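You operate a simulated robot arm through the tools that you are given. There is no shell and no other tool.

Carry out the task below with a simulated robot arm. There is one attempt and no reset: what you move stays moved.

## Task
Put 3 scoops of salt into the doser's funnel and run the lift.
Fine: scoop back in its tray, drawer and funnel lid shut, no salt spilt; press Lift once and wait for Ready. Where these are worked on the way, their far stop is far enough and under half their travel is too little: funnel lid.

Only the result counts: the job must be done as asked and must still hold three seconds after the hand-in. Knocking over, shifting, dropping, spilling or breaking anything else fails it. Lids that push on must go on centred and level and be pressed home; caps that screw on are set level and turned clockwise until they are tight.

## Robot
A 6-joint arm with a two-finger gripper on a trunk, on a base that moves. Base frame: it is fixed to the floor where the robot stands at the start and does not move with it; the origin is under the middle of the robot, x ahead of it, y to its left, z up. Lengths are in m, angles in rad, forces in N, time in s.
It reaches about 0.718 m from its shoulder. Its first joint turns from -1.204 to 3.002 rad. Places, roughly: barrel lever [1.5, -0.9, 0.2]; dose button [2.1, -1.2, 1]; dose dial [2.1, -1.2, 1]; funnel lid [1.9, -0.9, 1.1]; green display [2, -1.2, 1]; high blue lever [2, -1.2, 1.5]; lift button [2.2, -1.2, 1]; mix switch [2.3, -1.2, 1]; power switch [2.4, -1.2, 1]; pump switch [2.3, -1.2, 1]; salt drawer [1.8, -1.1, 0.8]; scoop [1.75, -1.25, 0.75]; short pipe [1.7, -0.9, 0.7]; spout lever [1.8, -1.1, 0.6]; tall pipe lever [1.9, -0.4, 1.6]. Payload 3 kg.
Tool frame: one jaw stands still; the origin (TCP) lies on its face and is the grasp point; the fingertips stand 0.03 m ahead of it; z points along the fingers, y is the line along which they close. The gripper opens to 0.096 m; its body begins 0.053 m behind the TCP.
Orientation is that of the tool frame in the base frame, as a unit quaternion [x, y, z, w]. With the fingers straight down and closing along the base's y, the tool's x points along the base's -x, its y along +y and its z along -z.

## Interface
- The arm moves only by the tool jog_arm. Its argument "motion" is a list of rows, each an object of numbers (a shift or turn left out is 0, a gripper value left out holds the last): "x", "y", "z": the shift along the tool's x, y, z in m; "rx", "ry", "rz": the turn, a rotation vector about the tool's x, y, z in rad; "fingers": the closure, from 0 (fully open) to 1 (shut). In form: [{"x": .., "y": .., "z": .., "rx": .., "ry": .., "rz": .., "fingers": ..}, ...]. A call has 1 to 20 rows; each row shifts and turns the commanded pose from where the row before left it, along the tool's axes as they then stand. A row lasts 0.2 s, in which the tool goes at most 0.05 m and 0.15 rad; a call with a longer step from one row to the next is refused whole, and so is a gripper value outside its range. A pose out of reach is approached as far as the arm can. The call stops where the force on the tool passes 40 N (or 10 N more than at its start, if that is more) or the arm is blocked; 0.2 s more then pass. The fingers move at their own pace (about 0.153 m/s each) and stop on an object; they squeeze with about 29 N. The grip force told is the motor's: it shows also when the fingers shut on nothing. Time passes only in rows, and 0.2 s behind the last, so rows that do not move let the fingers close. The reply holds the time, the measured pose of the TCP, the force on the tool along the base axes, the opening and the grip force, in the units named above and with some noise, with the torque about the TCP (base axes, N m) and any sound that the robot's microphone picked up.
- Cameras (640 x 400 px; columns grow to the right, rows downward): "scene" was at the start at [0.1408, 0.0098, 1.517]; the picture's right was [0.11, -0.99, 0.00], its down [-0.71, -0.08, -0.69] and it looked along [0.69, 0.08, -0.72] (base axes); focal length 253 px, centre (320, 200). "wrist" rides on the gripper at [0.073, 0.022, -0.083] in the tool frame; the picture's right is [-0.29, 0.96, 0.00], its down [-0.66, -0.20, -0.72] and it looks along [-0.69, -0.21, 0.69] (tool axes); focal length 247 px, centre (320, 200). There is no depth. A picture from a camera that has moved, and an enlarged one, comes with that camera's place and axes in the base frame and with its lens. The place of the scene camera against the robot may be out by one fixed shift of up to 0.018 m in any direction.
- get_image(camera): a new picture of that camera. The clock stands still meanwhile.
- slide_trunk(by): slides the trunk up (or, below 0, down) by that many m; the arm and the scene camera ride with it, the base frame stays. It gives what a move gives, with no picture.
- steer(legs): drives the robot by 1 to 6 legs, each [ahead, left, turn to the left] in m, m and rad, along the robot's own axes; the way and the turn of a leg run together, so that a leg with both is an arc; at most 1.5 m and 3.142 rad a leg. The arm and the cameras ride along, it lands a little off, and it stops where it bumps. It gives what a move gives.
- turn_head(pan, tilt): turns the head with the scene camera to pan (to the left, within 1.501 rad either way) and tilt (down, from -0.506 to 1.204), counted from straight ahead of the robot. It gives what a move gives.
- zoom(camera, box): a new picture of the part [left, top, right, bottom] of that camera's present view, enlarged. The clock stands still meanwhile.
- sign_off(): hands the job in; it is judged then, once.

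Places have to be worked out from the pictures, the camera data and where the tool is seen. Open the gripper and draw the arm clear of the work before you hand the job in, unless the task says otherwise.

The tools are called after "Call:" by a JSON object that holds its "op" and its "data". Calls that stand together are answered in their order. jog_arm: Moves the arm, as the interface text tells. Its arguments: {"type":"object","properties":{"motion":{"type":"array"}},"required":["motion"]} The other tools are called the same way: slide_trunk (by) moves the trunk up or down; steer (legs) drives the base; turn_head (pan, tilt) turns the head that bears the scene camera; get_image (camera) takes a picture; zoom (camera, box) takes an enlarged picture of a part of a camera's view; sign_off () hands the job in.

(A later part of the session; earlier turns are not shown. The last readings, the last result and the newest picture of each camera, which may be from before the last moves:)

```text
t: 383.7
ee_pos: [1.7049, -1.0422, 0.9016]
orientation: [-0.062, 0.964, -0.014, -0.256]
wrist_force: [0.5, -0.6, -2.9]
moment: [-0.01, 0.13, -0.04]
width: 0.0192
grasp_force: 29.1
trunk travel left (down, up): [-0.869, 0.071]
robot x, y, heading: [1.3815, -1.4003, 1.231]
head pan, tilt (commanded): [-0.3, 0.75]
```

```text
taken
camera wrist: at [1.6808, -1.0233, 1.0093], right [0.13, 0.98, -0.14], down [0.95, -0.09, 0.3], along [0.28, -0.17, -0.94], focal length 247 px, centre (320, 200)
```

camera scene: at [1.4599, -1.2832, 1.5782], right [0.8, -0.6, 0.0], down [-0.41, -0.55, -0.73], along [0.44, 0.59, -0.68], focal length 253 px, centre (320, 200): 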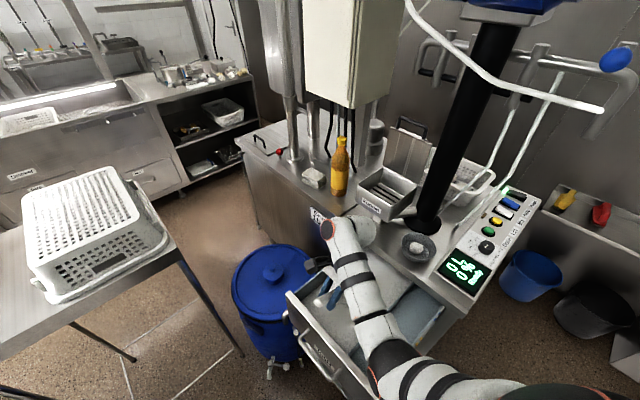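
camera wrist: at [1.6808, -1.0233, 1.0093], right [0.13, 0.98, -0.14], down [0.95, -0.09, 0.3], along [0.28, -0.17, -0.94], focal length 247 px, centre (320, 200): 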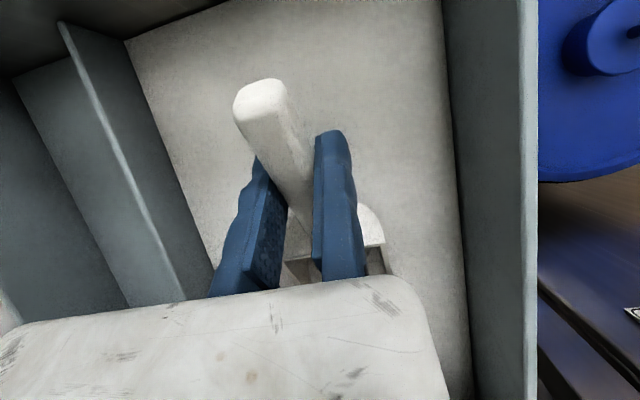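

The tool now carries about 2–3 N more: salt is in the bowl. I level the scoop, finishing with the front slightly up.

Call:
{"op": "jog_arm", "data": {"motion": [{"ry": -0.13}, {"ry": -0.13}, {"ry": -0.13}, {"ry": -0.13}, {"ry": -0.08}]}}

Call:
{"op": "get_image", "data": {"camera": "wrist"}}

Call:
{"op": "zoom", "data": {"camera": "scene", "box": [270, 180, 470, 305]}}

```text
t: 384.9
ee_pos: [1.7037, -1.0422, 0.9017]
orientation: [-0.063, 0.997, 0.004, 0.041]
wrist_force: [-0.7, -0.7, -2.6]
moment: [0.02, 0.15, 0.03]
width: 0.019
grasp_force: 29.4
trunk travel left (down, up): [-0.869, 0.071]
robot x, y, heading: [1.3848, -1.396, 1.23]
head pan, tilt (commanded): [-0.3, 0.75]
```

```text
taken
camera wrist: at [1.6221, -1.0304, 0.9777], right [0.17, 0.98, 0.03], down [0.62, -0.13, 0.78], along [0.77, -0.11, -0.63], focal length 247 px, centre (320, 200)
```

wrist: 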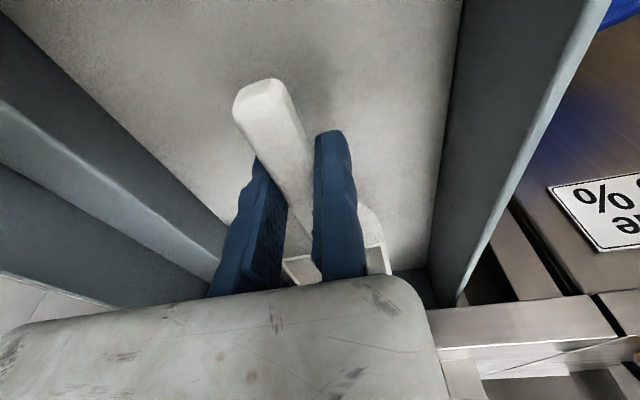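

```text
3.20 times, centred on (370, 242) of scene
camera zoom: at [1.459, -1.2834, 1.5092], right [0.8, -0.6, 0.0], down [-0.41, -0.55, -0.73], along [0.44, 0.59, -0.68], focal length 810 px, centre (160, 64)
```

zoom: 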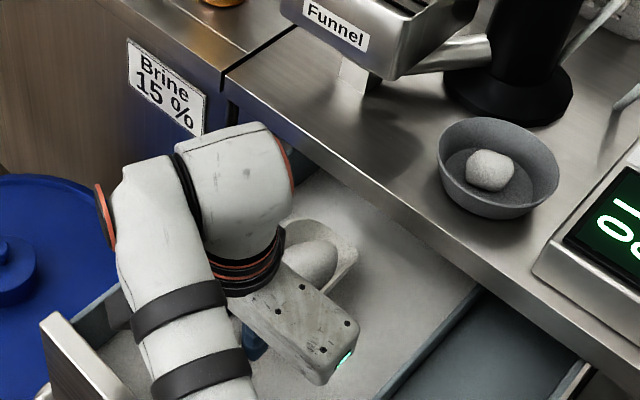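

A heap of salt sits in the bowl. I lift it level with the trunk and then gently up toward funnel height.

Call:
{"op": "slide_trunk", "data": {"by": 0.07}}

Call:
{"op": "jog_arm", "data": {"motion": [{"x": -0.0086, "y": 0.0022, "z": -0.0211}, {"x": -0.0086, "y": 0.0022, "z": -0.0211}, {"x": -0.0086, "y": 0.0022, "z": -0.0211}, {"x": -0.0086, "y": 0.0022, "z": -0.0211}, {"x": -0.0085, "y": 0.0042, "z": -0.0193}, {"x": -0.0085, "y": 0.0042, "z": -0.0193}, {"x": -0.0085, "y": 0.0042, "z": -0.0193}, {"x": -0.0085, "y": 0.0042, "z": -0.0193}]}}

Call:
{"op": "get_image", "data": {"camera": "scene"}}

```text
t: 386.0
ee_pos: [1.7044, -1.0425, 0.9719]
orientation: [-0.063, 0.997, 0.004, 0.041]
wrist_force: [0.3, -1.2, -1.8]
moment: [-0.01, 0.14, -0.02]
width: 0.0191
grasp_force: 28.8
trunk travel left (down, up): [-0.939, 0.001]
robot x, y, heading: [1.3792, -1.3997, 1.228]
head pan, tilt (commanded): [-0.3, 0.75]
```

```text
t: 387.8
ee_pos: [1.7571, -0.9825, 1.1034]
orientation: [-0.062, 0.997, 0.006, 0.044]
wrist_force: [-15.7, -5.4, -0.9]
moment: [-0.21, 0.64, -0.79]
width: 0.0197
grasp_force: 29.0
out of reach, approached as far as the arm can: row 4, 5, 6, 7, 8
trunk travel left (down, up): [-0.939, 0.001]
robot x, y, heading: [1.3839, -1.3975, 1.234]
head pan, tilt (commanded): [-0.3, 0.75]
```

```text
taken
camera scene: at [1.4516, -1.286, 1.5798], right [0.8, -0.6, 0.0], down [-0.4, -0.55, -0.73], along [0.44, 0.59, -0.68], focal length 253 px, centre (320, 200)
```

scene: 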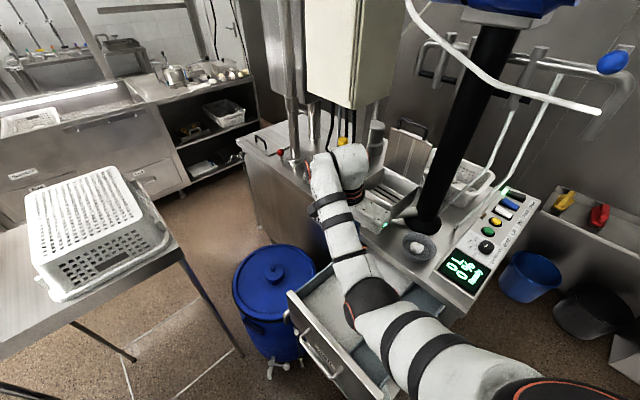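

The path drifted (reach limit) and the bowl's front touches the funnel's front wall with 16 N. I back off west right away.

Call:
{"op": "jog_arm", "data": {"motion": [{"x": 0.02}, {"x": 0.02}]}}

Call:
{"op": "get_image", "data": {"camera": "wrist"}}

Call:
{"op": "zoom", "data": {"camera": "scene", "box": [290, 120, 450, 220]}}

```text
t: 388.4
ee_pos: [1.7232, -0.9802, 1.0918]
orientation: [-0.062, 0.997, 0.005, 0.043]
wrist_force: [-0.9, 0.7, -1.1]
moment: [0.01, 0.09, 0.02]
width: 0.0192
grasp_force: 29.0
out of reach, approached as far as the arm can: row 1, 2
trunk travel left (down, up): [-0.939, 0.001]
robot x, y, heading: [1.3828, -1.3988, 1.227]
head pan, tilt (commanded): [-0.3, 0.75]
```

```text
taken
camera wrist: at [1.6412, -0.9682, 1.1682], right [0.17, 0.98, 0.03], down [0.62, -0.13, 0.78], along [0.77, -0.11, -0.63], focal length 247 px, centre (320, 200)
```

wrist: 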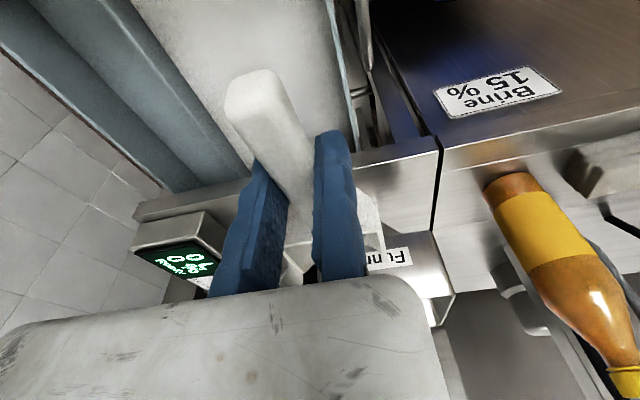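

```text
4.00 times, centred on (370, 170) of scene
camera zoom: at [1.4556, -1.284, 1.5795], right [0.8, -0.6, 0.0], down [-0.41, -0.55, -0.73], along [0.44, 0.59, -0.68], focal length 1012 px, centre (120, 320)
```

zoom: 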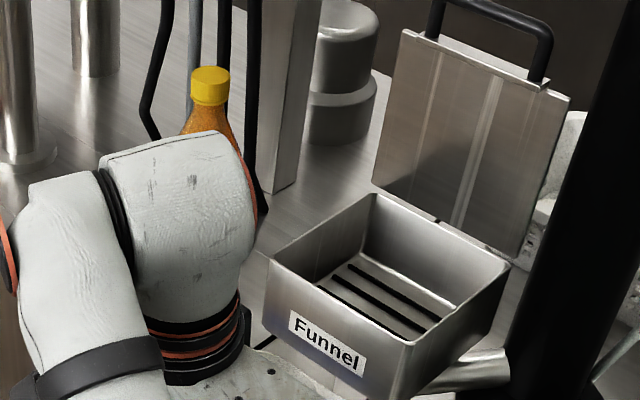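

I check whether the salt is still in the bowl and nothing spilled.

Call:
{"op": "zoom", "data": {"camera": "wrist", "box": [250, 170, 410, 270]}}

Call:
{"op": "jog_arm", "data": {"motion": [{"z": 0.0}]}}

Call:
{"op": "zoom", "data": {"camera": "scene", "box": [270, 190, 470, 315]}}

```text
4.00 times, centred on (330, 220) of wrist
camera zoom: at [1.6412, -0.9682, 1.1682], right [0.17, 0.98, 0.03], down [0.62, -0.13, 0.78], along [0.77, -0.11, -0.63], focal length 988 px, centre (280, 120)
```

zoom: 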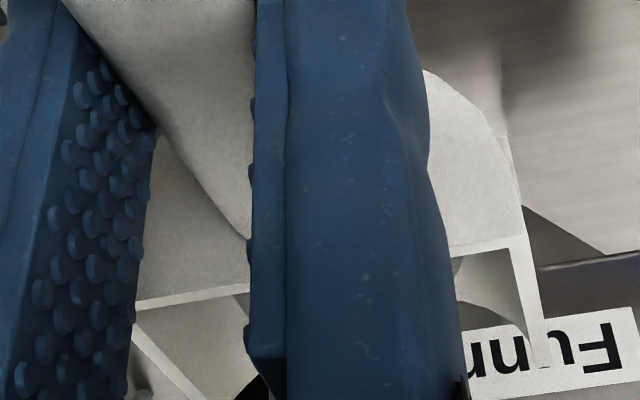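

```text
t: 388.8
ee_pos: [1.7268, -0.9784, 1.0911]
orientation: [-0.063, 0.997, 0.004, 0.042]
wrist_force: [-0.3, 0.3, -2.8]
moment: [-0.03, 0.13, -0.02]
width: 0.0192
grasp_force: 29.1
trunk travel left (down, up): [-0.939, 0.001]
robot x, y, heading: [1.3814, -1.3967, 1.229]
head pan, tilt (commanded): [-0.3, 0.75]
```

```text
3.20 times, centred on (370, 252) of scene
camera zoom: at [1.4603, -1.2827, 1.5791], right [0.8, -0.6, 0.0], down [-0.41, -0.55, -0.73], along [0.44, 0.59, -0.68], focal length 810 px, centre (160, 32)
```

zoom: 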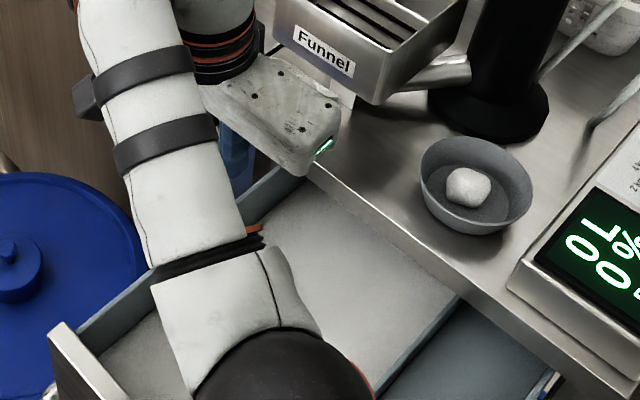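

The salt is still there (about 2–3 N) and nothing is spilled. The arm's yaw limits the height from this heading, so I retract the loaded scoop over the drawer and change to a pouring stance further north-west with heading 0.95.

Call:
{"op": "jog_arm", "data": {"motion": [{"x": 0.02, "y": -0.018, "z": 0.006}, {"x": 0.02, "y": -0.018, "z": 0.006}, {"x": 0.02, "y": -0.018, "z": 0.006}, {"x": 0.02, "y": -0.018, "z": 0.006}]}}

Call:
{"op": "get_image", "data": {"camera": "scene"}}

```text
t: 389.9
ee_pos: [1.7218, -1.0292, 1.1067]
orientation: [-0.037, 0.99, 0.052, 0.126]
wrist_force: [-0.1, 0.0, -1.9]
moment: [0.0, 0.13, -0.03]
width: 0.0192
grasp_force: 29.3
out of reach, approached as far as the arm can: row 1, 2
trunk travel left (down, up): [-0.939, 0.001]
robot x, y, heading: [1.3802, -1.3953, 1.226]
head pan, tilt (commanded): [-0.3, 0.75]
stopped in row 4: the arm was blocked; the commanded pose is now the measured one
```

```text
taken
camera scene: at [1.4593, -1.2834, 1.5792], right [0.8, -0.6, 0.0], down [-0.41, -0.55, -0.73], along [0.44, 0.59, -0.68], focal length 253 px, centre (320, 200)
```

scene: 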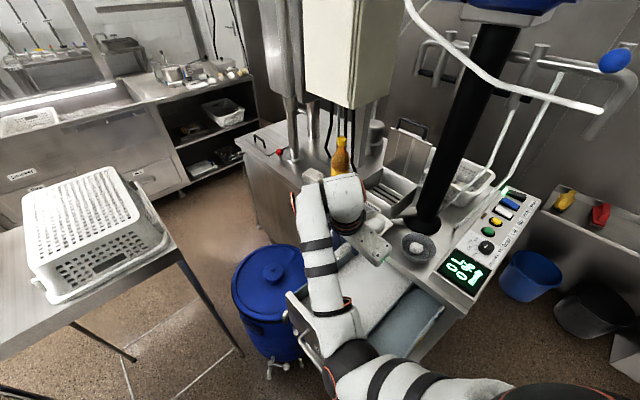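

The arm came close to flipping and tilted the scoop a little (front up, so the salt stays). I lower the hand and re-level it to return to the safe region.

Call:
{"op": "jog_arm", "data": {"motion": [{"z": 0.02, "ry": 0.05, "rx": 0.03}, {"z": 0.02, "ry": 0.05, "rx": 0.03}, {"z": 0.025, "ry": 0.05, "rx": 0.03}]}}

Call:
{"op": "get_image", "data": {"camera": "scene"}}

```text
t: 390.7
ee_pos: [1.7321, -1.0257, 1.0417]
orientation: [-0.036, 0.998, 0.005, 0.05]
wrist_force: [0.7, 0.1, -2.4]
moment: [0.01, 0.16, 0.02]
width: 0.0194
grasp_force: 28.8
trunk travel left (down, up): [-0.939, 0.001]
robot x, y, heading: [1.3803, -1.398, 1.226]
head pan, tilt (commanded): [-0.3, 0.75]
```

```text
taken
camera scene: at [1.4603, -1.2829, 1.5792], right [0.8, -0.6, 0.0], down [-0.41, -0.55, -0.73], along [0.44, 0.59, -0.68], focal length 253 px, centre (320, 200)
```

scene: 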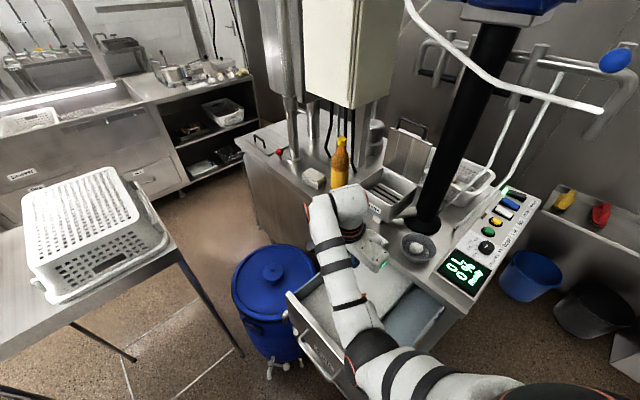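

Back in the safe region with the salt (−2.4 N). I retract 8 cm and drive to the pouring stance (1.34,−1.21), heading 0.95.

Call:
{"op": "jog_arm", "data": {"motion": [{"x": 0.02}, {"x": 0.02}, {"x": 0.02}, {"x": 0.017}]}}

Call:
{"op": "steer", "data": {"legs": [[0.16, 0.1, 0.0]]}}

Call:
{"op": "steer", "data": {"legs": [[0.0, 0.0, -0.276]]}}

Call:
{"op": "get_image", "data": {"camera": "scene"}}

Call:
{"op": "get_image", "data": {"camera": "wrist"}}

```text
t: 391.9
ee_pos: [1.7227, -1.034, 1.0584]
orientation: [-0.008, 0.992, 0.006, 0.125]
wrist_force: [0.1, 0.5, -2.7]
moment: [0.01, 0.1, 0.0]
width: 0.0194
grasp_force: 29.1
trunk travel left (down, up): [-0.939, 0.001]
robot x, y, heading: [1.3824, -1.4001, 1.225]
head pan, tilt (commanded): [-0.3, 0.75]
stopped in row 4: the arm was blocked; the commanded pose is now the measured one
```

```text
t: 393.4
ee_pos: [1.6838, -0.85, 1.0571]
orientation: [-0.008, 0.992, 0.008, 0.125]
wrist_force: [0.8, 0.1, -1.8]
moment: [0.03, 0.12, 0.0]
width: 0.0191
grasp_force: 28.7
trunk travel left (down, up): [-0.939, 0.001]
robot x, y, heading: [1.342, -1.2096, 1.23]
head pan, tilt (commanded): [-0.3, 0.75]
```

```text
t: 394.7
ee_pos: [1.7655, -0.9554, 1.0603]
orientation: [0.13, 0.983, -0.011, 0.128]
wrist_force: [-17.8, 0.0, 0.2]
moment: [-0.06, 0.14, -0.55]
width: 0.0194
grasp_force: 28.9
trunk travel left (down, up): [-0.939, 0.001]
robot x, y, heading: [1.3459, -1.2133, 0.954]
head pan, tilt (commanded): [-0.3, 0.75]
```

```text
taken
camera scene: at [1.4421, -1.1207, 1.5797], right [0.61, -0.79, 0.0], down [-0.54, -0.41, -0.73], along [0.58, 0.44, -0.68], focal length 253 px, centre (320, 200)
```

scene: 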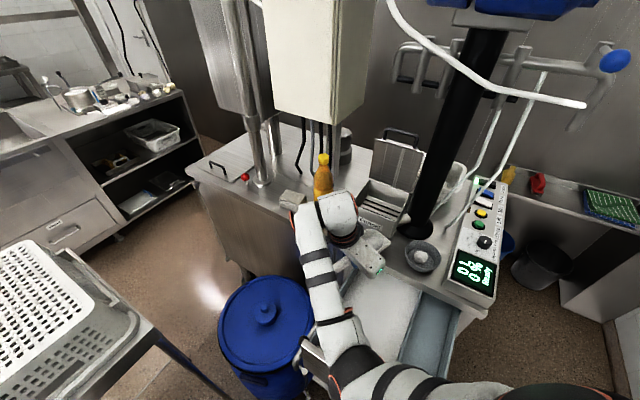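

```text
taken
camera wrist: at [1.6832, -0.9116, 1.1217], right [0.52, 0.85, 0.09], down [0.38, -0.32, 0.87], along [0.76, -0.42, -0.49], focal length 247 px, centre (320, 200)
```

wrist: 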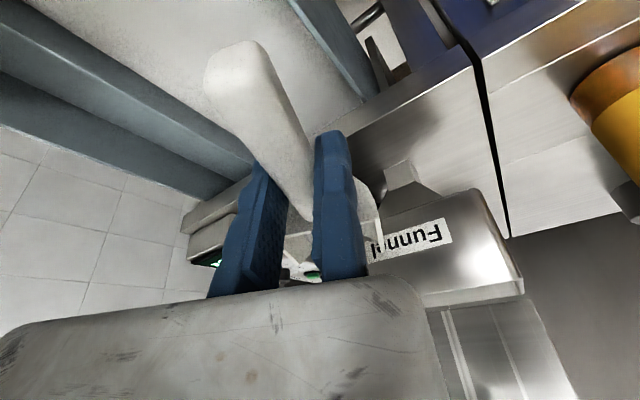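

The retraction had been blocked, so turning pressed the bowl's front against the funnel (18 N). I back the base off 4 cm west immediately.

Call:
{"op": "steer", "data": {"legs": [[-0.025, 0.035, 0.0]]}}

Call:
{"op": "get_image", "data": {"camera": "wrist"}}

Call:
{"op": "zoom", "data": {"camera": "scene", "box": [290, 170, 450, 270]}}

```text
t: 395.6
ee_pos: [1.7348, -0.9553, 1.0554]
orientation: [0.13, 0.984, -0.011, 0.125]
wrist_force: [1.3, -0.1, -3.5]
moment: [0.06, 0.15, -0.01]
width: 0.0193
grasp_force: 28.7
trunk travel left (down, up): [-0.939, 0.001]
robot x, y, heading: [1.3012, -1.2138, 0.953]
head pan, tilt (commanded): [-0.3, 0.75]
```

```text
taken
camera wrist: at [1.6518, -0.9115, 1.1178], right [0.52, 0.85, 0.08], down [0.39, -0.32, 0.86], along [0.76, -0.42, -0.5], focal length 247 px, centre (320, 200)
```

wrist: 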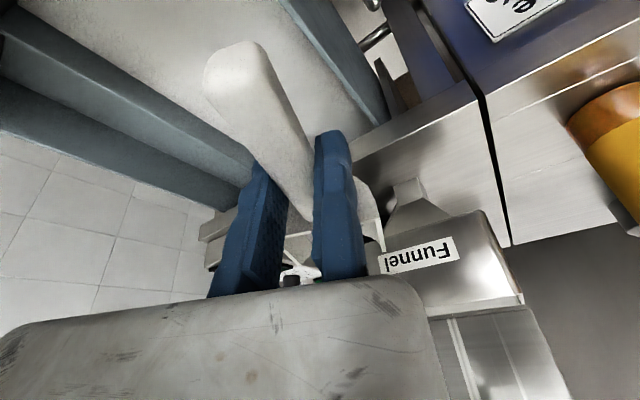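

```text
4.00 times, centred on (370, 220) of scene
camera zoom: at [1.4152, -1.1203, 1.5786], right [0.61, -0.79, 0.0], down [-0.55, -0.41, -0.73], along [0.58, 0.44, -0.69], focal length 1012 px, centre (120, 120)
```

zoom: 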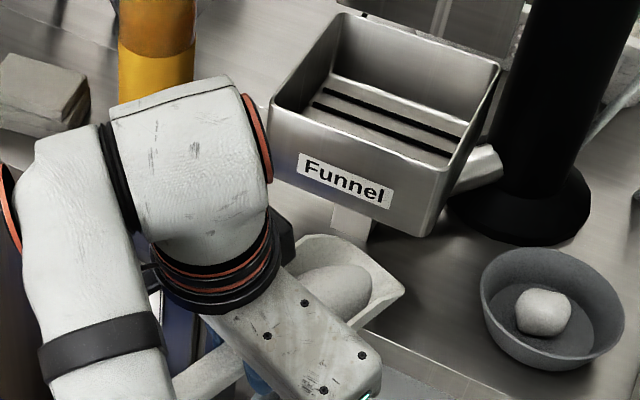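

The heap of salt is still in the bowl and nothing is spilled. I turn the hand back so that the scoop points east and level it.

Call:
{"op": "jog_arm", "data": {"motion": [{"rz": -0.09, "ry": 0.035}, {"rz": -0.09, "ry": 0.035}, {"rz": -0.09, "ry": 0.035}, {"rz": -0.09, "ry": 0.035}]}}

Call:
{"op": "get_image", "data": {"camera": "wrist"}}

Call:
{"op": "zoom", "data": {"camera": "scene", "box": [270, 150, 470, 275]}}

```text
t: 396.6
ee_pos: [1.731, -0.9537, 1.0546]
orientation: [-0.048, 0.997, -0.025, 0.055]
wrist_force: [0.8, 0.2, -2.5]
moment: [0.01, 0.13, 0.01]
width: 0.0193
grasp_force: 29.0
out of reach, approached as far as the arm can: row 4
trunk travel left (down, up): [-0.939, 0.001]
robot x, y, heading: [1.3012, -1.2122, 0.951]
head pan, tilt (commanded): [-0.3, 0.75]
```

```text
taken
camera wrist: at [1.6471, -0.9356, 1.1274], right [0.2, 0.98, -0.02], down [0.59, -0.1, 0.8], along [0.78, -0.17, -0.6], focal length 247 px, centre (320, 200)
```

wrist: 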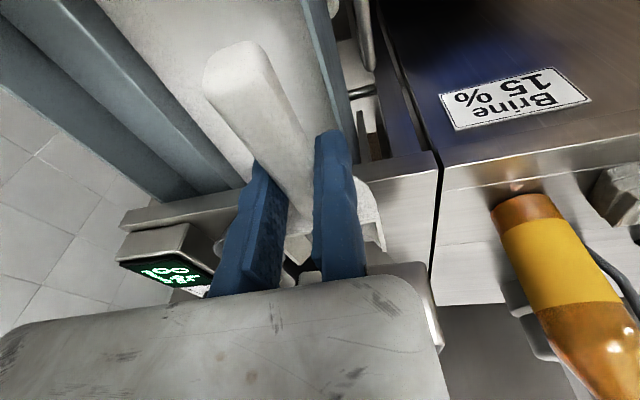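

```text
3.20 times, centred on (370, 212) of scene
camera zoom: at [1.4083, -1.1204, 1.5791], right [0.61, -0.79, 0.0], down [-0.54, -0.41, -0.73], along [0.58, 0.44, -0.68], focal length 810 px, centre (160, 160)
```

zoom: 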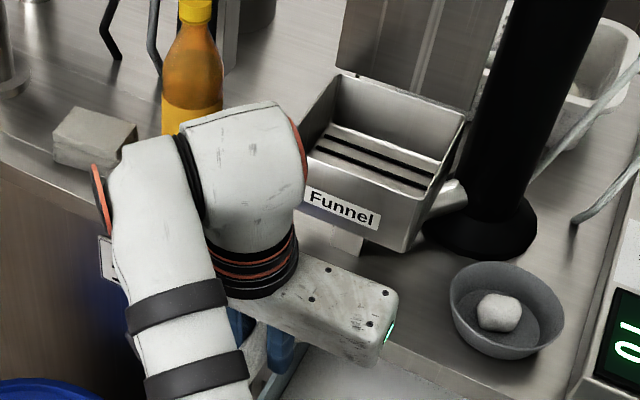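

Level and pointing east (the scoop slid back about 1 cm in the grip, which is fine). I raise it carefully in small steps.

Call:
{"op": "jog_arm", "data": {"motion": [{"z": -0.02}, {"z": -0.02}]}}

Call:
{"op": "jog_arm", "data": {"motion": [{"z": -0.02}, {"z": -0.02}]}}

Call:
{"op": "get_image", "data": {"camera": "scene"}}

```text
t: 397.2
ee_pos: [1.7315, -0.9349, 1.0669]
orientation: [-0.047, 0.997, -0.025, 0.055]
wrist_force: [-0.1, 1.5, -2.6]
moment: [-0.01, 0.1, 0.0]
width: 0.0193
grasp_force: 29.2
out of reach, approached as far as the arm can: row 1, 2
trunk travel left (down, up): [-0.939, 0.001]
robot x, y, heading: [1.3014, -1.2138, 0.954]
head pan, tilt (commanded): [-0.3, 0.75]
```

```text
t: 397.8
ee_pos: [1.7331, -0.9154, 1.0787]
orientation: [-0.048, 0.997, -0.026, 0.055]
wrist_force: [0.7, 0.0, -2.4]
moment: [0.03, 0.15, 0.0]
width: 0.0194
grasp_force: 29.3
out of reach, approached as far as the arm can: row 1, 2
trunk travel left (down, up): [-0.939, 0.001]
robot x, y, heading: [1.3014, -1.2151, 0.953]
head pan, tilt (commanded): [-0.3, 0.75]
```

```text
taken
camera scene: at [1.4073, -1.1196, 1.5791], right [0.61, -0.79, 0.0], down [-0.54, -0.41, -0.73], along [0.58, 0.44, -0.68], focal length 253 px, centre (320, 200)
```

scene: 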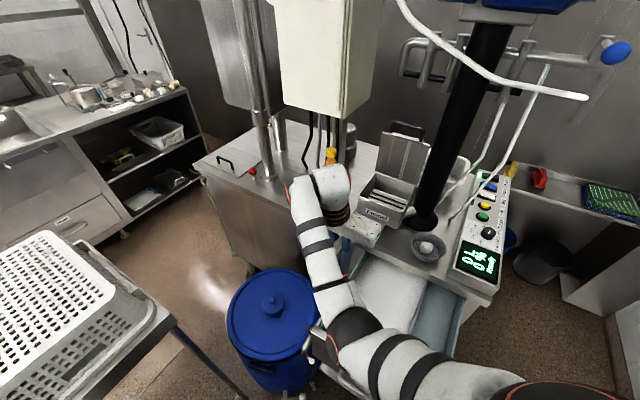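

I now understand the limit: the wrist must stay 0.41–0.52 m from the shoulder. I back the base 8 cm and extend the arm by as much, so that the scoop can be raised above the funnel's rim.

Call:
{"op": "steer", "data": {"legs": [[-0.08, 0.0, 0.0]]}}

Call:
{"op": "jog_arm", "data": {"motion": [{"x": -0.014, "y": 0.014, "z": -0.005}, {"x": -0.014, "y": 0.014, "z": -0.01}, {"x": -0.014, "y": 0.014, "z": -0.015}, {"x": -0.01, "y": 0.012, "z": -0.02}, {"z": -0.02}]}}

Call:
{"op": "get_image", "data": {"camera": "scene"}}

```text
t: 398.9
ee_pos: [1.6897, -0.979, 1.0775]
orientation: [-0.048, 0.997, -0.025, 0.054]
wrist_force: [-0.5, 0.7, -1.7]
moment: [-0.03, 0.09, 0.02]
width: 0.0192
grasp_force: 29.1
trunk travel left (down, up): [-0.939, 0.001]
robot x, y, heading: [1.2575, -1.2756, 0.953]
head pan, tilt (commanded): [-0.3, 0.75]
```

```text
t: 400.1
ee_pos: [1.7266, -0.9211, 1.1507]
orientation: [-0.047, 0.997, -0.025, 0.054]
wrist_force: [-0.6, -1.4, -2.2]
moment: [0.0, 0.1, 0.03]
width: 0.0191
grasp_force: 28.6
trunk travel left (down, up): [-0.939, 0.001]
robot x, y, heading: [1.2548, -1.277, 0.956]
head pan, tilt (commanded): [-0.3, 0.75]
```

```text
taken
camera scene: at [1.3608, -1.1852, 1.5792], right [0.61, -0.79, 0.0], down [-0.54, -0.41, -0.73], along [0.58, 0.44, -0.68], focal length 253 px, centre (320, 200)
```

scene: 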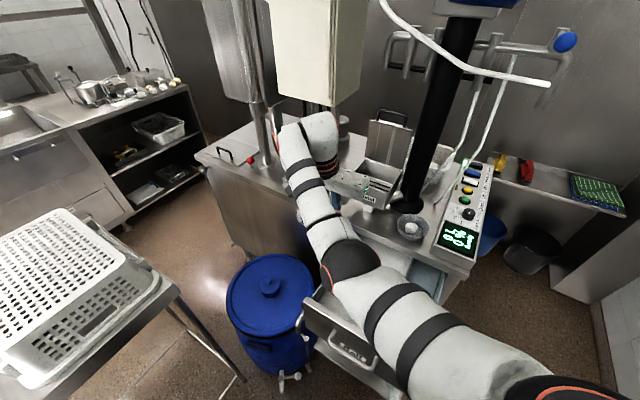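

That works. I raise another 1.5 cm and drive the base so the bowl comes over the middle of the funnel.

Call:
{"op": "jog_arm", "data": {"motion": [{"z": -0.015}]}}

Call:
{"op": "steer", "data": {"legs": [[0.0713, -0.1443, 0.0]]}}

Call:
{"op": "get_image", "data": {"camera": "wrist"}}

Call:
{"op": "zoom", "data": {"camera": "scene", "box": [290, 110, 490, 235]}}

```text
t: 400.5
ee_pos: [1.7248, -0.9202, 1.1673]
orientation: [-0.048, 0.997, -0.025, 0.054]
wrist_force: [-0.9, -0.4, -1.8]
moment: [0.01, 0.08, 0.0]
width: 0.0193
grasp_force: 29.5
trunk travel left (down, up): [-0.939, 0.001]
robot x, y, heading: [1.2573, -1.2772, 0.954]
head pan, tilt (commanded): [-0.3, 0.75]
```

```text
t: 401.9
ee_pos: [1.8797, -0.9442, 1.1672]
orientation: [-0.049, 0.997, -0.024, 0.055]
wrist_force: [-1.1, 0.3, -3.0]
moment: [-0.02, 0.09, 0.0]
width: 0.0193
grasp_force: 29.0
trunk travel left (down, up): [-0.939, 0.001]
robot x, y, heading: [1.4121, -1.3025, 0.953]
head pan, tilt (commanded): [-0.3, 0.75]
```

```text
taken
camera wrist: at [1.796, -0.9255, 1.2409], right [0.2, 0.98, -0.02], down [0.59, -0.1, 0.8], along [0.78, -0.17, -0.6], focal length 247 px, centre (320, 200)
```

wrist: 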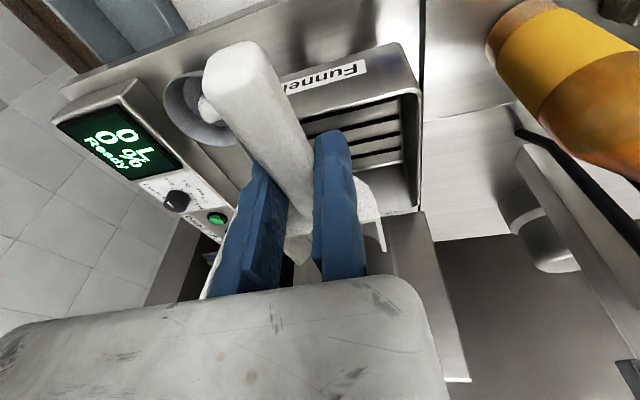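

```text
3.20 times, centred on (390, 172) of scene
camera zoom: at [1.5167, -1.2095, 1.5794], right [0.61, -0.79, 0.0], down [-0.54, -0.42, -0.73], along [0.58, 0.45, -0.68], focal length 810 px, centre (96, 288)
```

zoom: 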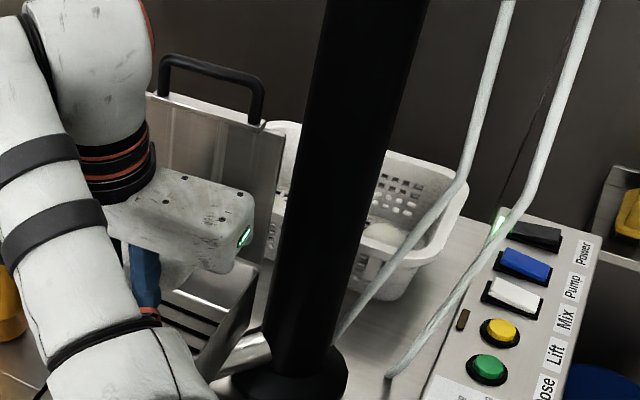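

The bowl is above the funnel opening. I start rolling the scoop about its handle, 15° first.

Call:
{"op": "jog_arm", "data": {"motion": [{"rx": -0.13}, {"rx": -0.13}]}}

Call:
{"op": "steer", "data": {"legs": [[-0.045, -0.004, 0.0]]}}

```text
t: 402.5
ee_pos: [1.8811, -0.9438, 1.1681]
orientation: [-0.056, 0.992, 0.106, 0.048]
wrist_force: [0.3, 0.6, -1.4]
moment: [0.0, 0.1, 0.01]
width: 0.0194
grasp_force: 29.0
trunk travel left (down, up): [-0.939, 0.001]
robot x, y, heading: [1.4145, -1.3031, 0.951]
head pan, tilt (commanded): [-0.3, 0.75]
```

```text
t: 403.4
ee_pos: [1.8623, -0.9782, 1.1627]
orientation: [-0.055, 0.992, 0.102, 0.046]
wrist_force: [0.3, 0.9, -2.8]
moment: [-0.02, 0.13, 0.04]
width: 0.019
grasp_force: 29.3
trunk travel left (down, up): [-0.939, 0.001]
robot x, y, heading: [1.3918, -1.3415, 0.958]
head pan, tilt (commanded): [-0.3, 0.75]
```

I bring the scoop forward to the funnel's centre again and continue rolling, in two stages.

Call:
{"op": "jog_arm", "data": {"motion": [{"x": -0.0226, "y": 0.021, "z": 0.0015}, {"rx": -0.13}, {"rx": -0.13}, {"rx": -0.13}]}}

Call:
{"op": "get_image", "data": {"camera": "wrist"}}

Call:
{"op": "zoom", "data": {"camera": "scene", "box": [290, 110, 490, 235]}}

```text
t: 404.4
ee_pos: [1.8805, -0.9593, 1.1721]
orientation: [-0.063, 0.952, 0.296, 0.035]
wrist_force: [-0.5, 0.2, -2.9]
moment: [0.0, 0.14, 0.01]
width: 0.0194
grasp_force: 29.0
trunk travel left (down, up): [-0.939, 0.001]
robot x, y, heading: [1.3938, -1.3397, 0.951]
head pan, tilt (commanded): [-0.3, 0.75]
```

```text
taken
camera wrist: at [1.8021, -0.9968, 1.2445], right [0.16, 0.81, 0.57], down [0.66, -0.51, 0.55], along [0.73, 0.29, -0.61], focal length 247 px, centre (320, 200)
```

wrist: 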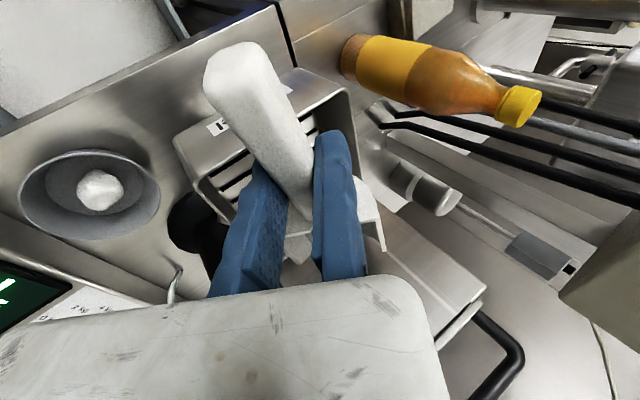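

```text
3.20 times, centred on (390, 172) of scene
camera zoom: at [1.4986, -1.2485, 1.5791], right [0.61, -0.79, 0.0], down [-0.54, -0.41, -0.73], along [0.58, 0.44, -0.68], focal length 810 px, centre (96, 288)
```

zoom: 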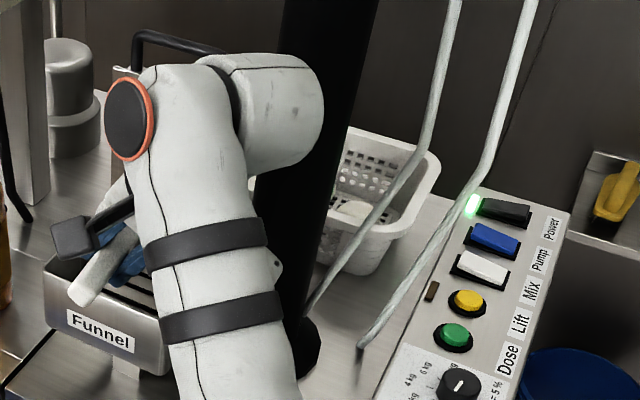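

All is well: the bowl is over the open funnel and tilting. I roll further, to about 95°.

Call:
{"op": "jog_arm", "data": {"motion": [{"rx": -0.13}, {"rx": -0.13}, {"rx": -0.13}, {"rx": -0.13}]}}

Call:
{"op": "jog_arm", "data": {"motion": [{"rx": -0.13}, {"rx": -0.13}, {"rx": -0.13}, {"rx": -0.13}]}}

Call:
{"op": "get_image", "data": {"camera": "wrist"}}

Call:
{"op": "get_image", "data": {"camera": "scene"}}

```text
t: 405.4
ee_pos: [1.88, -0.961, 1.1715]
orientation: [-0.07, 0.844, 0.531, 0.018]
wrist_force: [0.2, 0.0, -1.1]
moment: [-0.04, 0.12, 0.01]
width: 0.0193
grasp_force: 28.6
trunk travel left (down, up): [-0.939, 0.001]
robot x, y, heading: [1.3907, -1.3428, 0.954]
head pan, tilt (commanded): [-0.3, 0.75]
```

```text
t: 406.4
ee_pos: [1.8793, -0.9661, 1.1741]
orientation: [-0.073, 0.679, 0.731, 0.0]
wrist_force: [-3.1, -14.8, 3.9]
moment: [-1.75, 0.41, -0.41]
width: 0.0194
grasp_force: 29.0
trunk travel left (down, up): [-0.939, 0.001]
robot x, y, heading: [1.3912, -1.3414, 0.954]
head pan, tilt (commanded): [-0.3, 0.75]
```

```text
taken
camera wrist: at [1.8133, -1.0587, 1.1825], right [0.2, -0.05, 0.98], down [0.75, -0.64, -0.18], along [0.63, 0.77, -0.09], focal length 247 px, centre (320, 200)
```

wrist: 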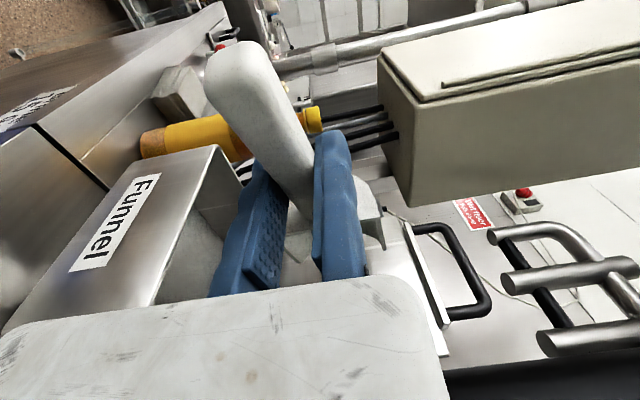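

```text
taken
camera scene: at [1.4957, -1.2563, 1.5798], right [0.61, -0.79, 0.0], down [-0.54, -0.41, -0.73], along [0.58, 0.45, -0.68], focal length 253 px, centre (320, 200)
```

scene: 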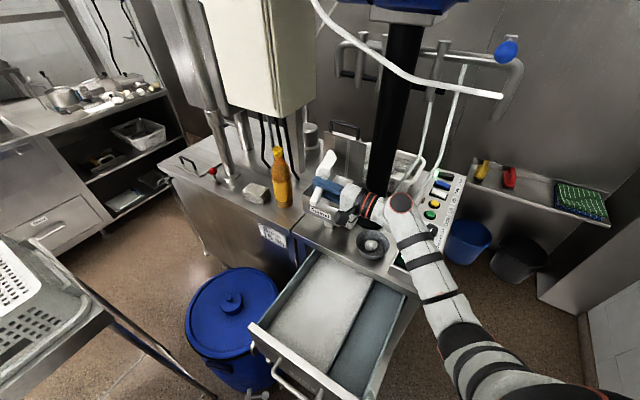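

The hand's body touches the funnel's south side (15 N). I lift 3 cm and draw back 1.2 cm.

Call:
{"op": "jog_arm", "data": {"motion": [{"y": 0.015, "z": -0.006}, {"y": 0.015, "z": -0.006}]}}

Call:
{"op": "zoom", "data": {"camera": "scene", "box": [270, 130, 430, 230]}}

Call:
{"op": "get_image", "data": {"camera": "wrist"}}

```text
t: 407.0
ee_pos: [1.8771, -0.9772, 1.2027]
orientation: [-0.072, 0.68, 0.73, 0.0]
wrist_force: [-0.2, -0.2, -0.4]
moment: [-0.02, 0.06, -0.04]
width: 0.019
grasp_force: 29.1
trunk travel left (down, up): [-0.939, 0.001]
robot x, y, heading: [1.3907, -1.3425, 0.956]
head pan, tilt (commanded): [-0.3, 0.75]
```

```text
4.00 times, centred on (350, 180) of scene
camera zoom: at [1.4962, -1.2508, 1.5794], right [0.61, -0.79, 0.0], down [-0.54, -0.41, -0.73], along [0.58, 0.45, -0.68], focal length 1012 px, centre (200, 280)
```

zoom: 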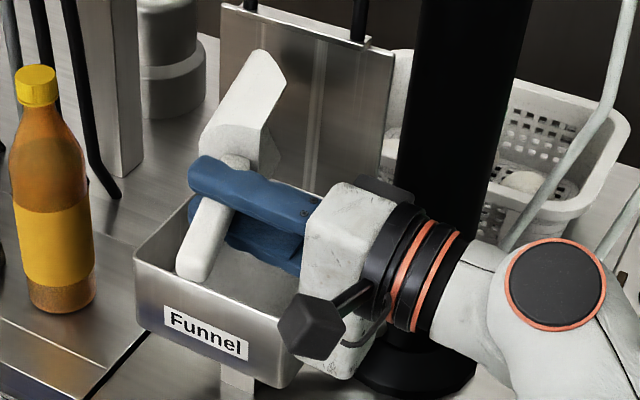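

```text
taken
camera wrist: at [1.8113, -1.0692, 1.211], right [0.2, -0.04, 0.98], down [0.75, -0.64, -0.18], along [0.63, 0.77, -0.09], focal length 247 px, centre (320, 200)
```

wrist: 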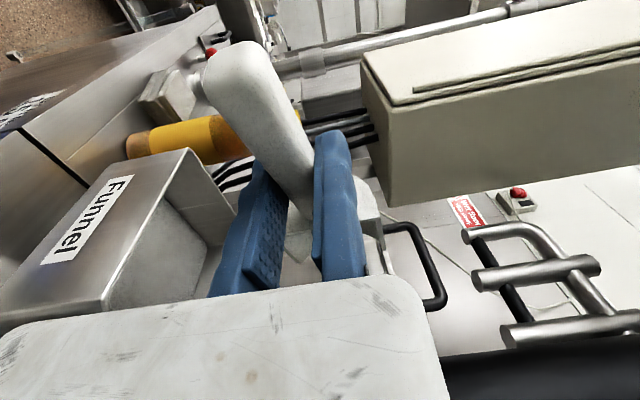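

The load reading dropped to the empty scoop's weight. I roll another 15° to shake out the rest and look into the funnel.

Call:
{"op": "jog_arm", "data": {"motion": [{"rx": -0.13}, {"rx": -0.13}, {"rx": 0.0}]}}

Call:
{"op": "get_image", "data": {"camera": "wrist"}}

Call:
{"op": "zoom", "data": {"camera": "scene", "box": [270, 140, 430, 240]}}

```text
t: 407.7
ee_pos: [1.8787, -0.9951, 1.2071]
orientation: [-0.072, 0.579, 0.812, -0.002]
wrist_force: [0.3, -36.9, 11.5]
moment: [-4.48, -0.33, -0.63]
width: 0.0191
grasp_force: 28.9
trunk travel left (down, up): [-0.939, 0.001]
robot x, y, heading: [1.3916, -1.3482, 0.943]
head pan, tilt (commanded): [-0.3, 0.75]
stopped in row 3: the force on the tool passed its limit at 46 N (the readings are from after the stop); the commanded pose is now the measured one
```

```text
taken
camera wrist: at [1.8143, -1.0874, 1.1921], right [0.21, -0.29, 0.93], down [0.76, -0.56, -0.34], along [0.62, 0.78, 0.1], focal length 247 px, centre (320, 200)
```

wrist: 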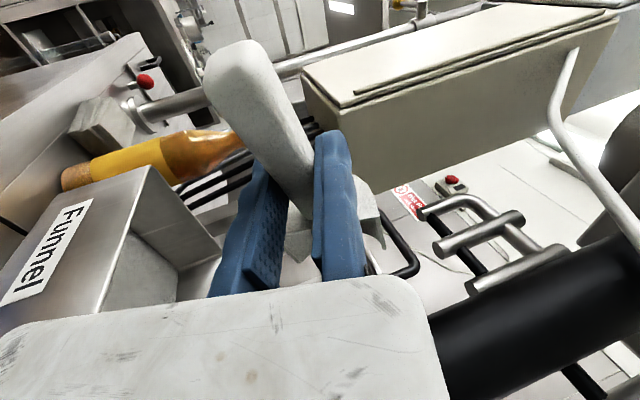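

```text
4.00 times, centred on (350, 190) of scene
camera zoom: at [1.4914, -1.2675, 1.5808], right [0.6, -0.8, -0.01], down [-0.54, -0.4, -0.74], along [0.59, 0.45, -0.67], focal length 1012 px, centre (200, 240)
```

zoom: 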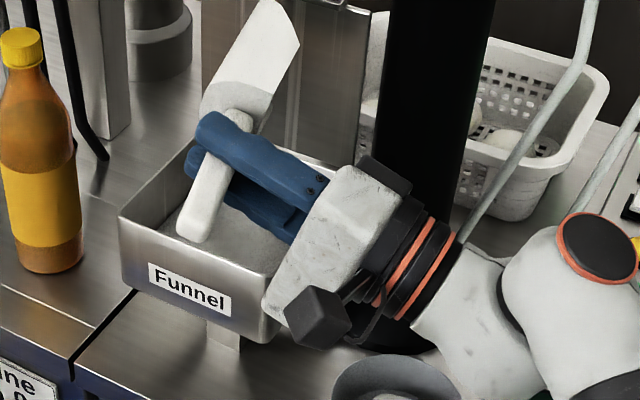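

The hand's body pressed hard against the funnel when rolled further. I roll back and lift clear at once.

Call:
{"op": "jog_arm", "data": {"motion": [{"rx": 0.13, "y": 0.015}, {"rx": 0.13, "y": 0.015}, {"y": 0.02}, {"y": 0.02}]}}

Call:
{"op": "get_image", "data": {"camera": "scene"}}

Call:
{"op": "zoom", "data": {"camera": "scene", "box": [270, 130, 430, 230]}}

```text
t: 408.7
ee_pos: [1.8745, -0.9881, 1.2705]
orientation: [-0.071, 0.683, 0.727, 0.002]
wrist_force: [0.2, 0.7, -1.4]
moment: [-0.02, 0.06, 0.04]
width: 0.0193
grasp_force: 29.0
trunk travel left (down, up): [-0.939, 0.001]
robot x, y, heading: [1.3917, -1.3435, 0.947]
head pan, tilt (commanded): [-0.3, 0.75]
```

```text
taken
camera scene: at [1.4973, -1.249, 1.5792], right [0.61, -0.8, 0.0], down [-0.54, -0.41, -0.73], along [0.58, 0.44, -0.68], focal length 253 px, centre (320, 200)
```

scene: 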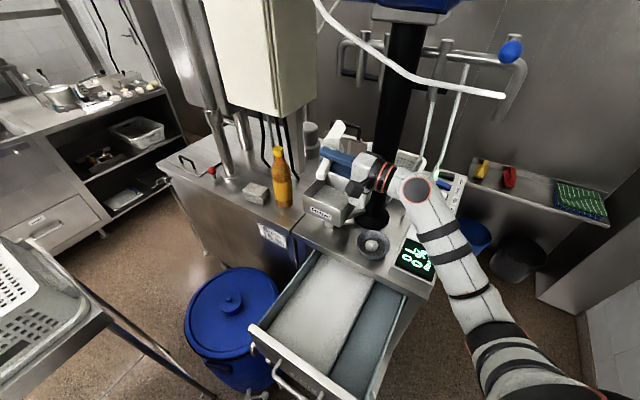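

```text
4.00 times, centred on (350, 180) of scene
camera zoom: at [1.4973, -1.249, 1.5792], right [0.61, -0.8, 0.0], down [-0.54, -0.41, -0.73], along [0.58, 0.44, -0.68], focal length 1012 px, centre (200, 280)
```

zoom: 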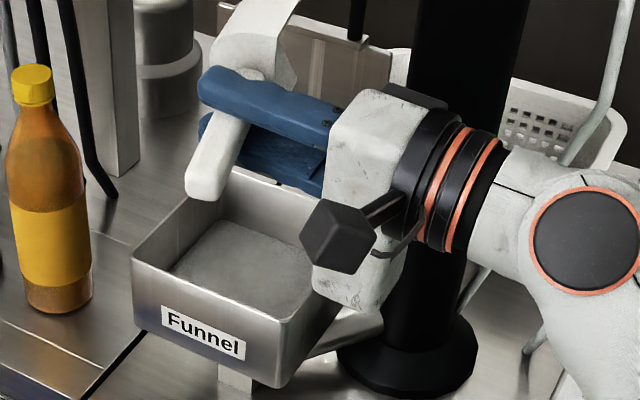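

The funnel now shows a bed of salt: the first scoop is in. I lower slightly and roll the empty scoop back to level over the funnel.

Call:
{"op": "jog_arm", "data": {"motion": [{"y": -0.03}, {"y": -0.03}, {"rx": 0.13}, {"rx": 0.13}, {"rx": 0.13}, {"rx": 0.13}, {"rx": 0.13}, {"rx": 0.13}]}}

Call:
{"op": "jog_arm", "data": {"motion": [{"rx": 0.13}, {"rx": 0.13}, {"rx": 0.13}, {"rx": 0.13}, {"rx": 0.13}, {"rx": 0.1}]}}

Call:
{"op": "get_image", "data": {"camera": "wrist"}}

Call:
{"op": "get_image", "data": {"camera": "scene"}}

```text
t: 410.5
ee_pos: [1.8792, -0.984, 1.2096]
orientation: [-0.064, 0.908, 0.412, 0.029]
wrist_force: [-0.1, 0.5, -0.5]
moment: [0.01, 0.06, 0.02]
width: 0.0193
grasp_force: 29.6
trunk travel left (down, up): [-0.939, 0.001]
robot x, y, heading: [1.3908, -1.3443, 0.946]
head pan, tilt (commanded): [-0.3, 0.75]
```

```text
t: 411.9
ee_pos: [1.8833, -0.9801, 1.2075]
orientation: [-0.051, 0.996, 0.051, 0.05]
wrist_force: [0.2, 0.6, -1.1]
moment: [0.02, 0.06, -0.02]
width: 0.0191
grasp_force: 28.7
out of reach, approached as far as the arm can: row 5
trunk travel left (down, up): [-0.939, 0.001]
robot x, y, heading: [1.393, -1.3413, 0.952]
head pan, tilt (commanded): [-0.3, 0.75]
```

```text
taken
camera wrist: at [1.8009, -0.974, 1.2829], right [0.19, 0.97, 0.12], down [0.61, -0.22, 0.77], along [0.77, -0.07, -0.63], focal length 247 px, centre (320, 200)
```

wrist: 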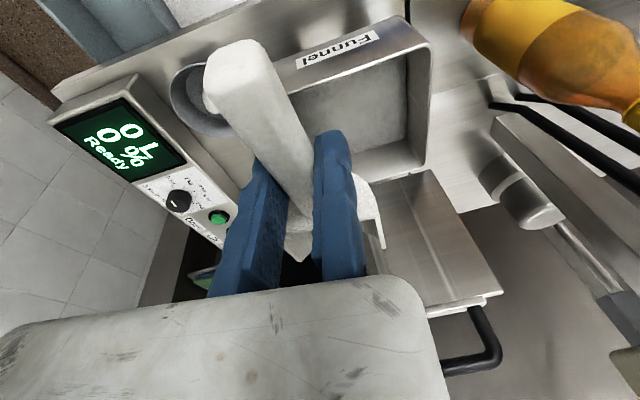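

```text
taken
camera scene: at [1.4973, -1.2495, 1.5792], right [0.6, -0.8, 0.0], down [-0.54, -0.41, -0.73], along [0.58, 0.44, -0.68], focal length 253 px, centre (320, 200)
```

scene: 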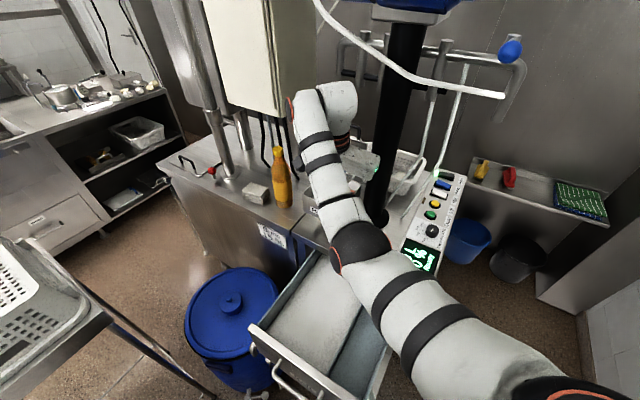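

The funnel holds the first load and hasn't moved. I drive back to the scooping base and bring the empty scoop down over the salt.

Call:
{"op": "steer", "data": {"legs": [[-0.0176, 0.0955, 0.0]]}}

Call:
{"op": "jog_arm", "data": {"motion": [{"x": 0.0231, "y": -0.0137, "z": 0.0284, "rx": 0.024}, {"x": 0.0231, "y": -0.0137, "z": 0.0284, "rx": 0.024}, {"x": 0.0231, "y": -0.0137, "z": 0.0284, "rx": 0.024}, {"x": 0.0231, "y": -0.0137, "z": 0.0284, "rx": 0.024}, {"x": 0.0224, "y": -0.0126, "z": 0.0189}, {"x": 0.0224, "y": -0.0126, "z": 0.0189}, {"x": 0.0224, "y": -0.0126, "z": 0.0189}, {"x": 0.0224, "y": -0.0126, "z": 0.0189}]}}

Call:
{"op": "get_image", "data": {"camera": "wrist"}}

```text
t: 413.1
ee_pos: [1.8, -0.9406, 1.2056]
orientation: [-0.05, 0.996, 0.052, 0.05]
wrist_force: [1.2, -0.6, -0.3]
moment: [-0.02, 0.07, -0.02]
width: 0.019
grasp_force: 28.8
trunk travel left (down, up): [-0.939, 0.001]
robot x, y, heading: [1.307, -1.3, 0.953]
head pan, tilt (commanded): [-0.3, 0.75]
```

```text
t: 414.7
ee_pos: [1.7434, -1.0096, 1.0892]
orientation: [-0.026, 0.986, 0.05, 0.154]
wrist_force: [0.6, -0.1, -0.9]
moment: [-0.01, 0.05, 0.03]
width: 0.0188
grasp_force: 28.9
out of reach, approached as far as the arm can: row 1
trunk travel left (down, up): [-0.939, 0.001]
robot x, y, heading: [1.3037, -1.3004, 0.95]
head pan, tilt (commanded): [-0.3, 0.75]
stopped in row 8: the arm was blocked; the commanded pose is now the measured one
```

```text
taken
camera wrist: at [1.6466, -0.9994, 1.1468], right [0.22, 0.96, 0.18], down [0.42, -0.26, 0.87], along [0.88, -0.11, -0.46], focal length 247 px, centre (320, 200)
```

wrist: 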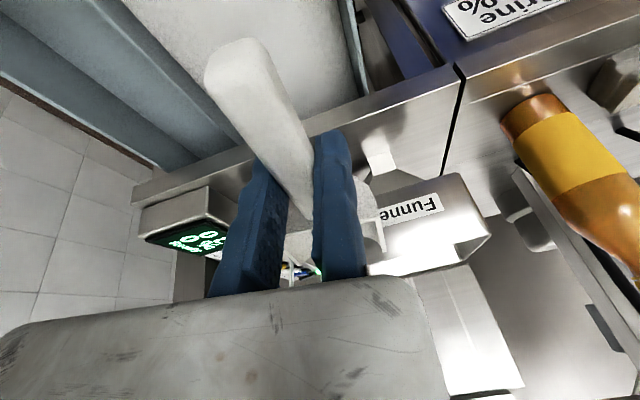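

The fold limit again; pitching the tool forward moves the wrist outward, so I pitch first (bowl front down 30°) and then come down to the salt.

Call:
{"op": "jog_arm", "data": {"motion": [{"ry": 0.137, "rx": 0.015}, {"ry": 0.137, "rx": 0.015}, {"ry": 0.137, "rx": 0.015}, {"ry": 0.137, "rx": 0.015}, {"ry": 0.137, "rx": 0.015}, {"ry": 0.137, "rx": 0.015}]}}

Call:
{"op": "jog_arm", "data": {"motion": [{"x": 0.0061, "y": -0.0047, "z": 0.0308}, {"x": 0.0061, "y": -0.0047, "z": 0.0308}, {"x": 0.0061, "y": -0.0047, "z": 0.0308}, {"x": 0.0061, "y": -0.0047, "z": 0.0308}]}}

Call:
{"op": "get_image", "data": {"camera": "wrist"}}

Call:
{"op": "get_image", "data": {"camera": "scene"}}

```text
t: 416.1
ee_pos: [1.7546, -0.9853, 1.0601]
orientation: [-0.039, 0.966, -0.006, -0.255]
wrist_force: [-0.1, 0.1, -1.6]
moment: [-0.02, 0.02, -0.02]
width: 0.0194
grasp_force: 28.9
out of reach, approached as far as the arm can: row 2, 3, 4
trunk travel left (down, up): [-0.939, 0.001]
robot x, y, heading: [1.3079, -1.2985, 0.947]
head pan, tilt (commanded): [-0.3, 0.75]
```

```text
t: 417.1
ee_pos: [1.6747, -1.0092, 0.9671]
orientation: [-0.039, 0.967, -0.007, -0.253]
wrist_force: [-0.2, -0.3, -1.2]
moment: [0.02, 0.03, -0.03]
width: 0.0189
grasp_force: 29.2
trunk travel left (down, up): [-0.939, 0.001]
robot x, y, heading: [1.3046, -1.3022, 0.954]
head pan, tilt (commanded): [-0.3, 0.75]
```

```text
taken
camera wrist: at [1.6504, -0.9895, 1.0743], right [0.18, 0.97, -0.14], down [0.94, -0.13, 0.3], along [0.28, -0.18, -0.94], focal length 247 px, centre (320, 200)
```

wrist: 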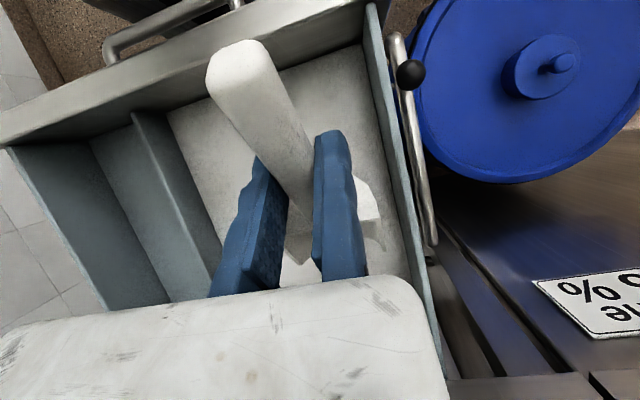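

```text
taken
camera scene: at [1.4099, -1.21, 1.5794], right [0.61, -0.8, 0.0], down [-0.54, -0.41, -0.73], along [0.58, 0.44, -0.68], focal length 253 px, centre (320, 200)
```

scene: 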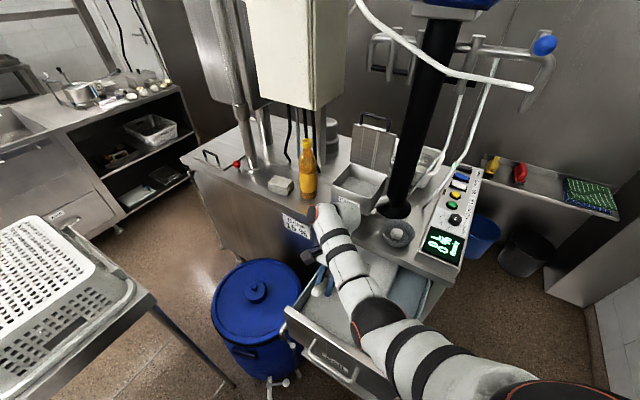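

The pitched scoop is above the salt, a bit close to the north wall. I shift it 4 cm south and 3 cm west, then lower with the trunk.

Call:
{"op": "jog_arm", "data": {"motion": [{"x": 0.0145, "y": -0.019, "z": 0.008}, {"x": 0.0145, "y": -0.019, "z": 0.008}]}}

Call:
{"op": "slide_trunk", "data": {"by": -0.05}}

```text
t: 417.7
ee_pos: [1.6472, -1.0422, 0.954]
orientation: [-0.039, 0.966, -0.007, -0.255]
wrist_force: [0.1, 0.9, -0.9]
moment: [0.02, 0.03, 0.0]
width: 0.0191
grasp_force: 29.3
out of reach, approached as far as the arm can: row 2
trunk travel left (down, up): [-0.939, 0.001]
robot x, y, heading: [1.3062, -1.2998, 0.951]
head pan, tilt (commanded): [-0.3, 0.75]
```

```text
t: 418.6
ee_pos: [1.6486, -1.0429, 0.9036]
orientation: [-0.039, 0.966, -0.006, -0.254]
wrist_force: [-2.3, -0.3, 6.6]
moment: [-0.19, -0.31, -0.08]
width: 0.0192
grasp_force: 29.2
trunk travel left (down, up): [-0.889, 0.051]
robot x, y, heading: [1.303, -1.3015, 0.951]
head pan, tilt (commanded): [-0.3, 0.75]
```

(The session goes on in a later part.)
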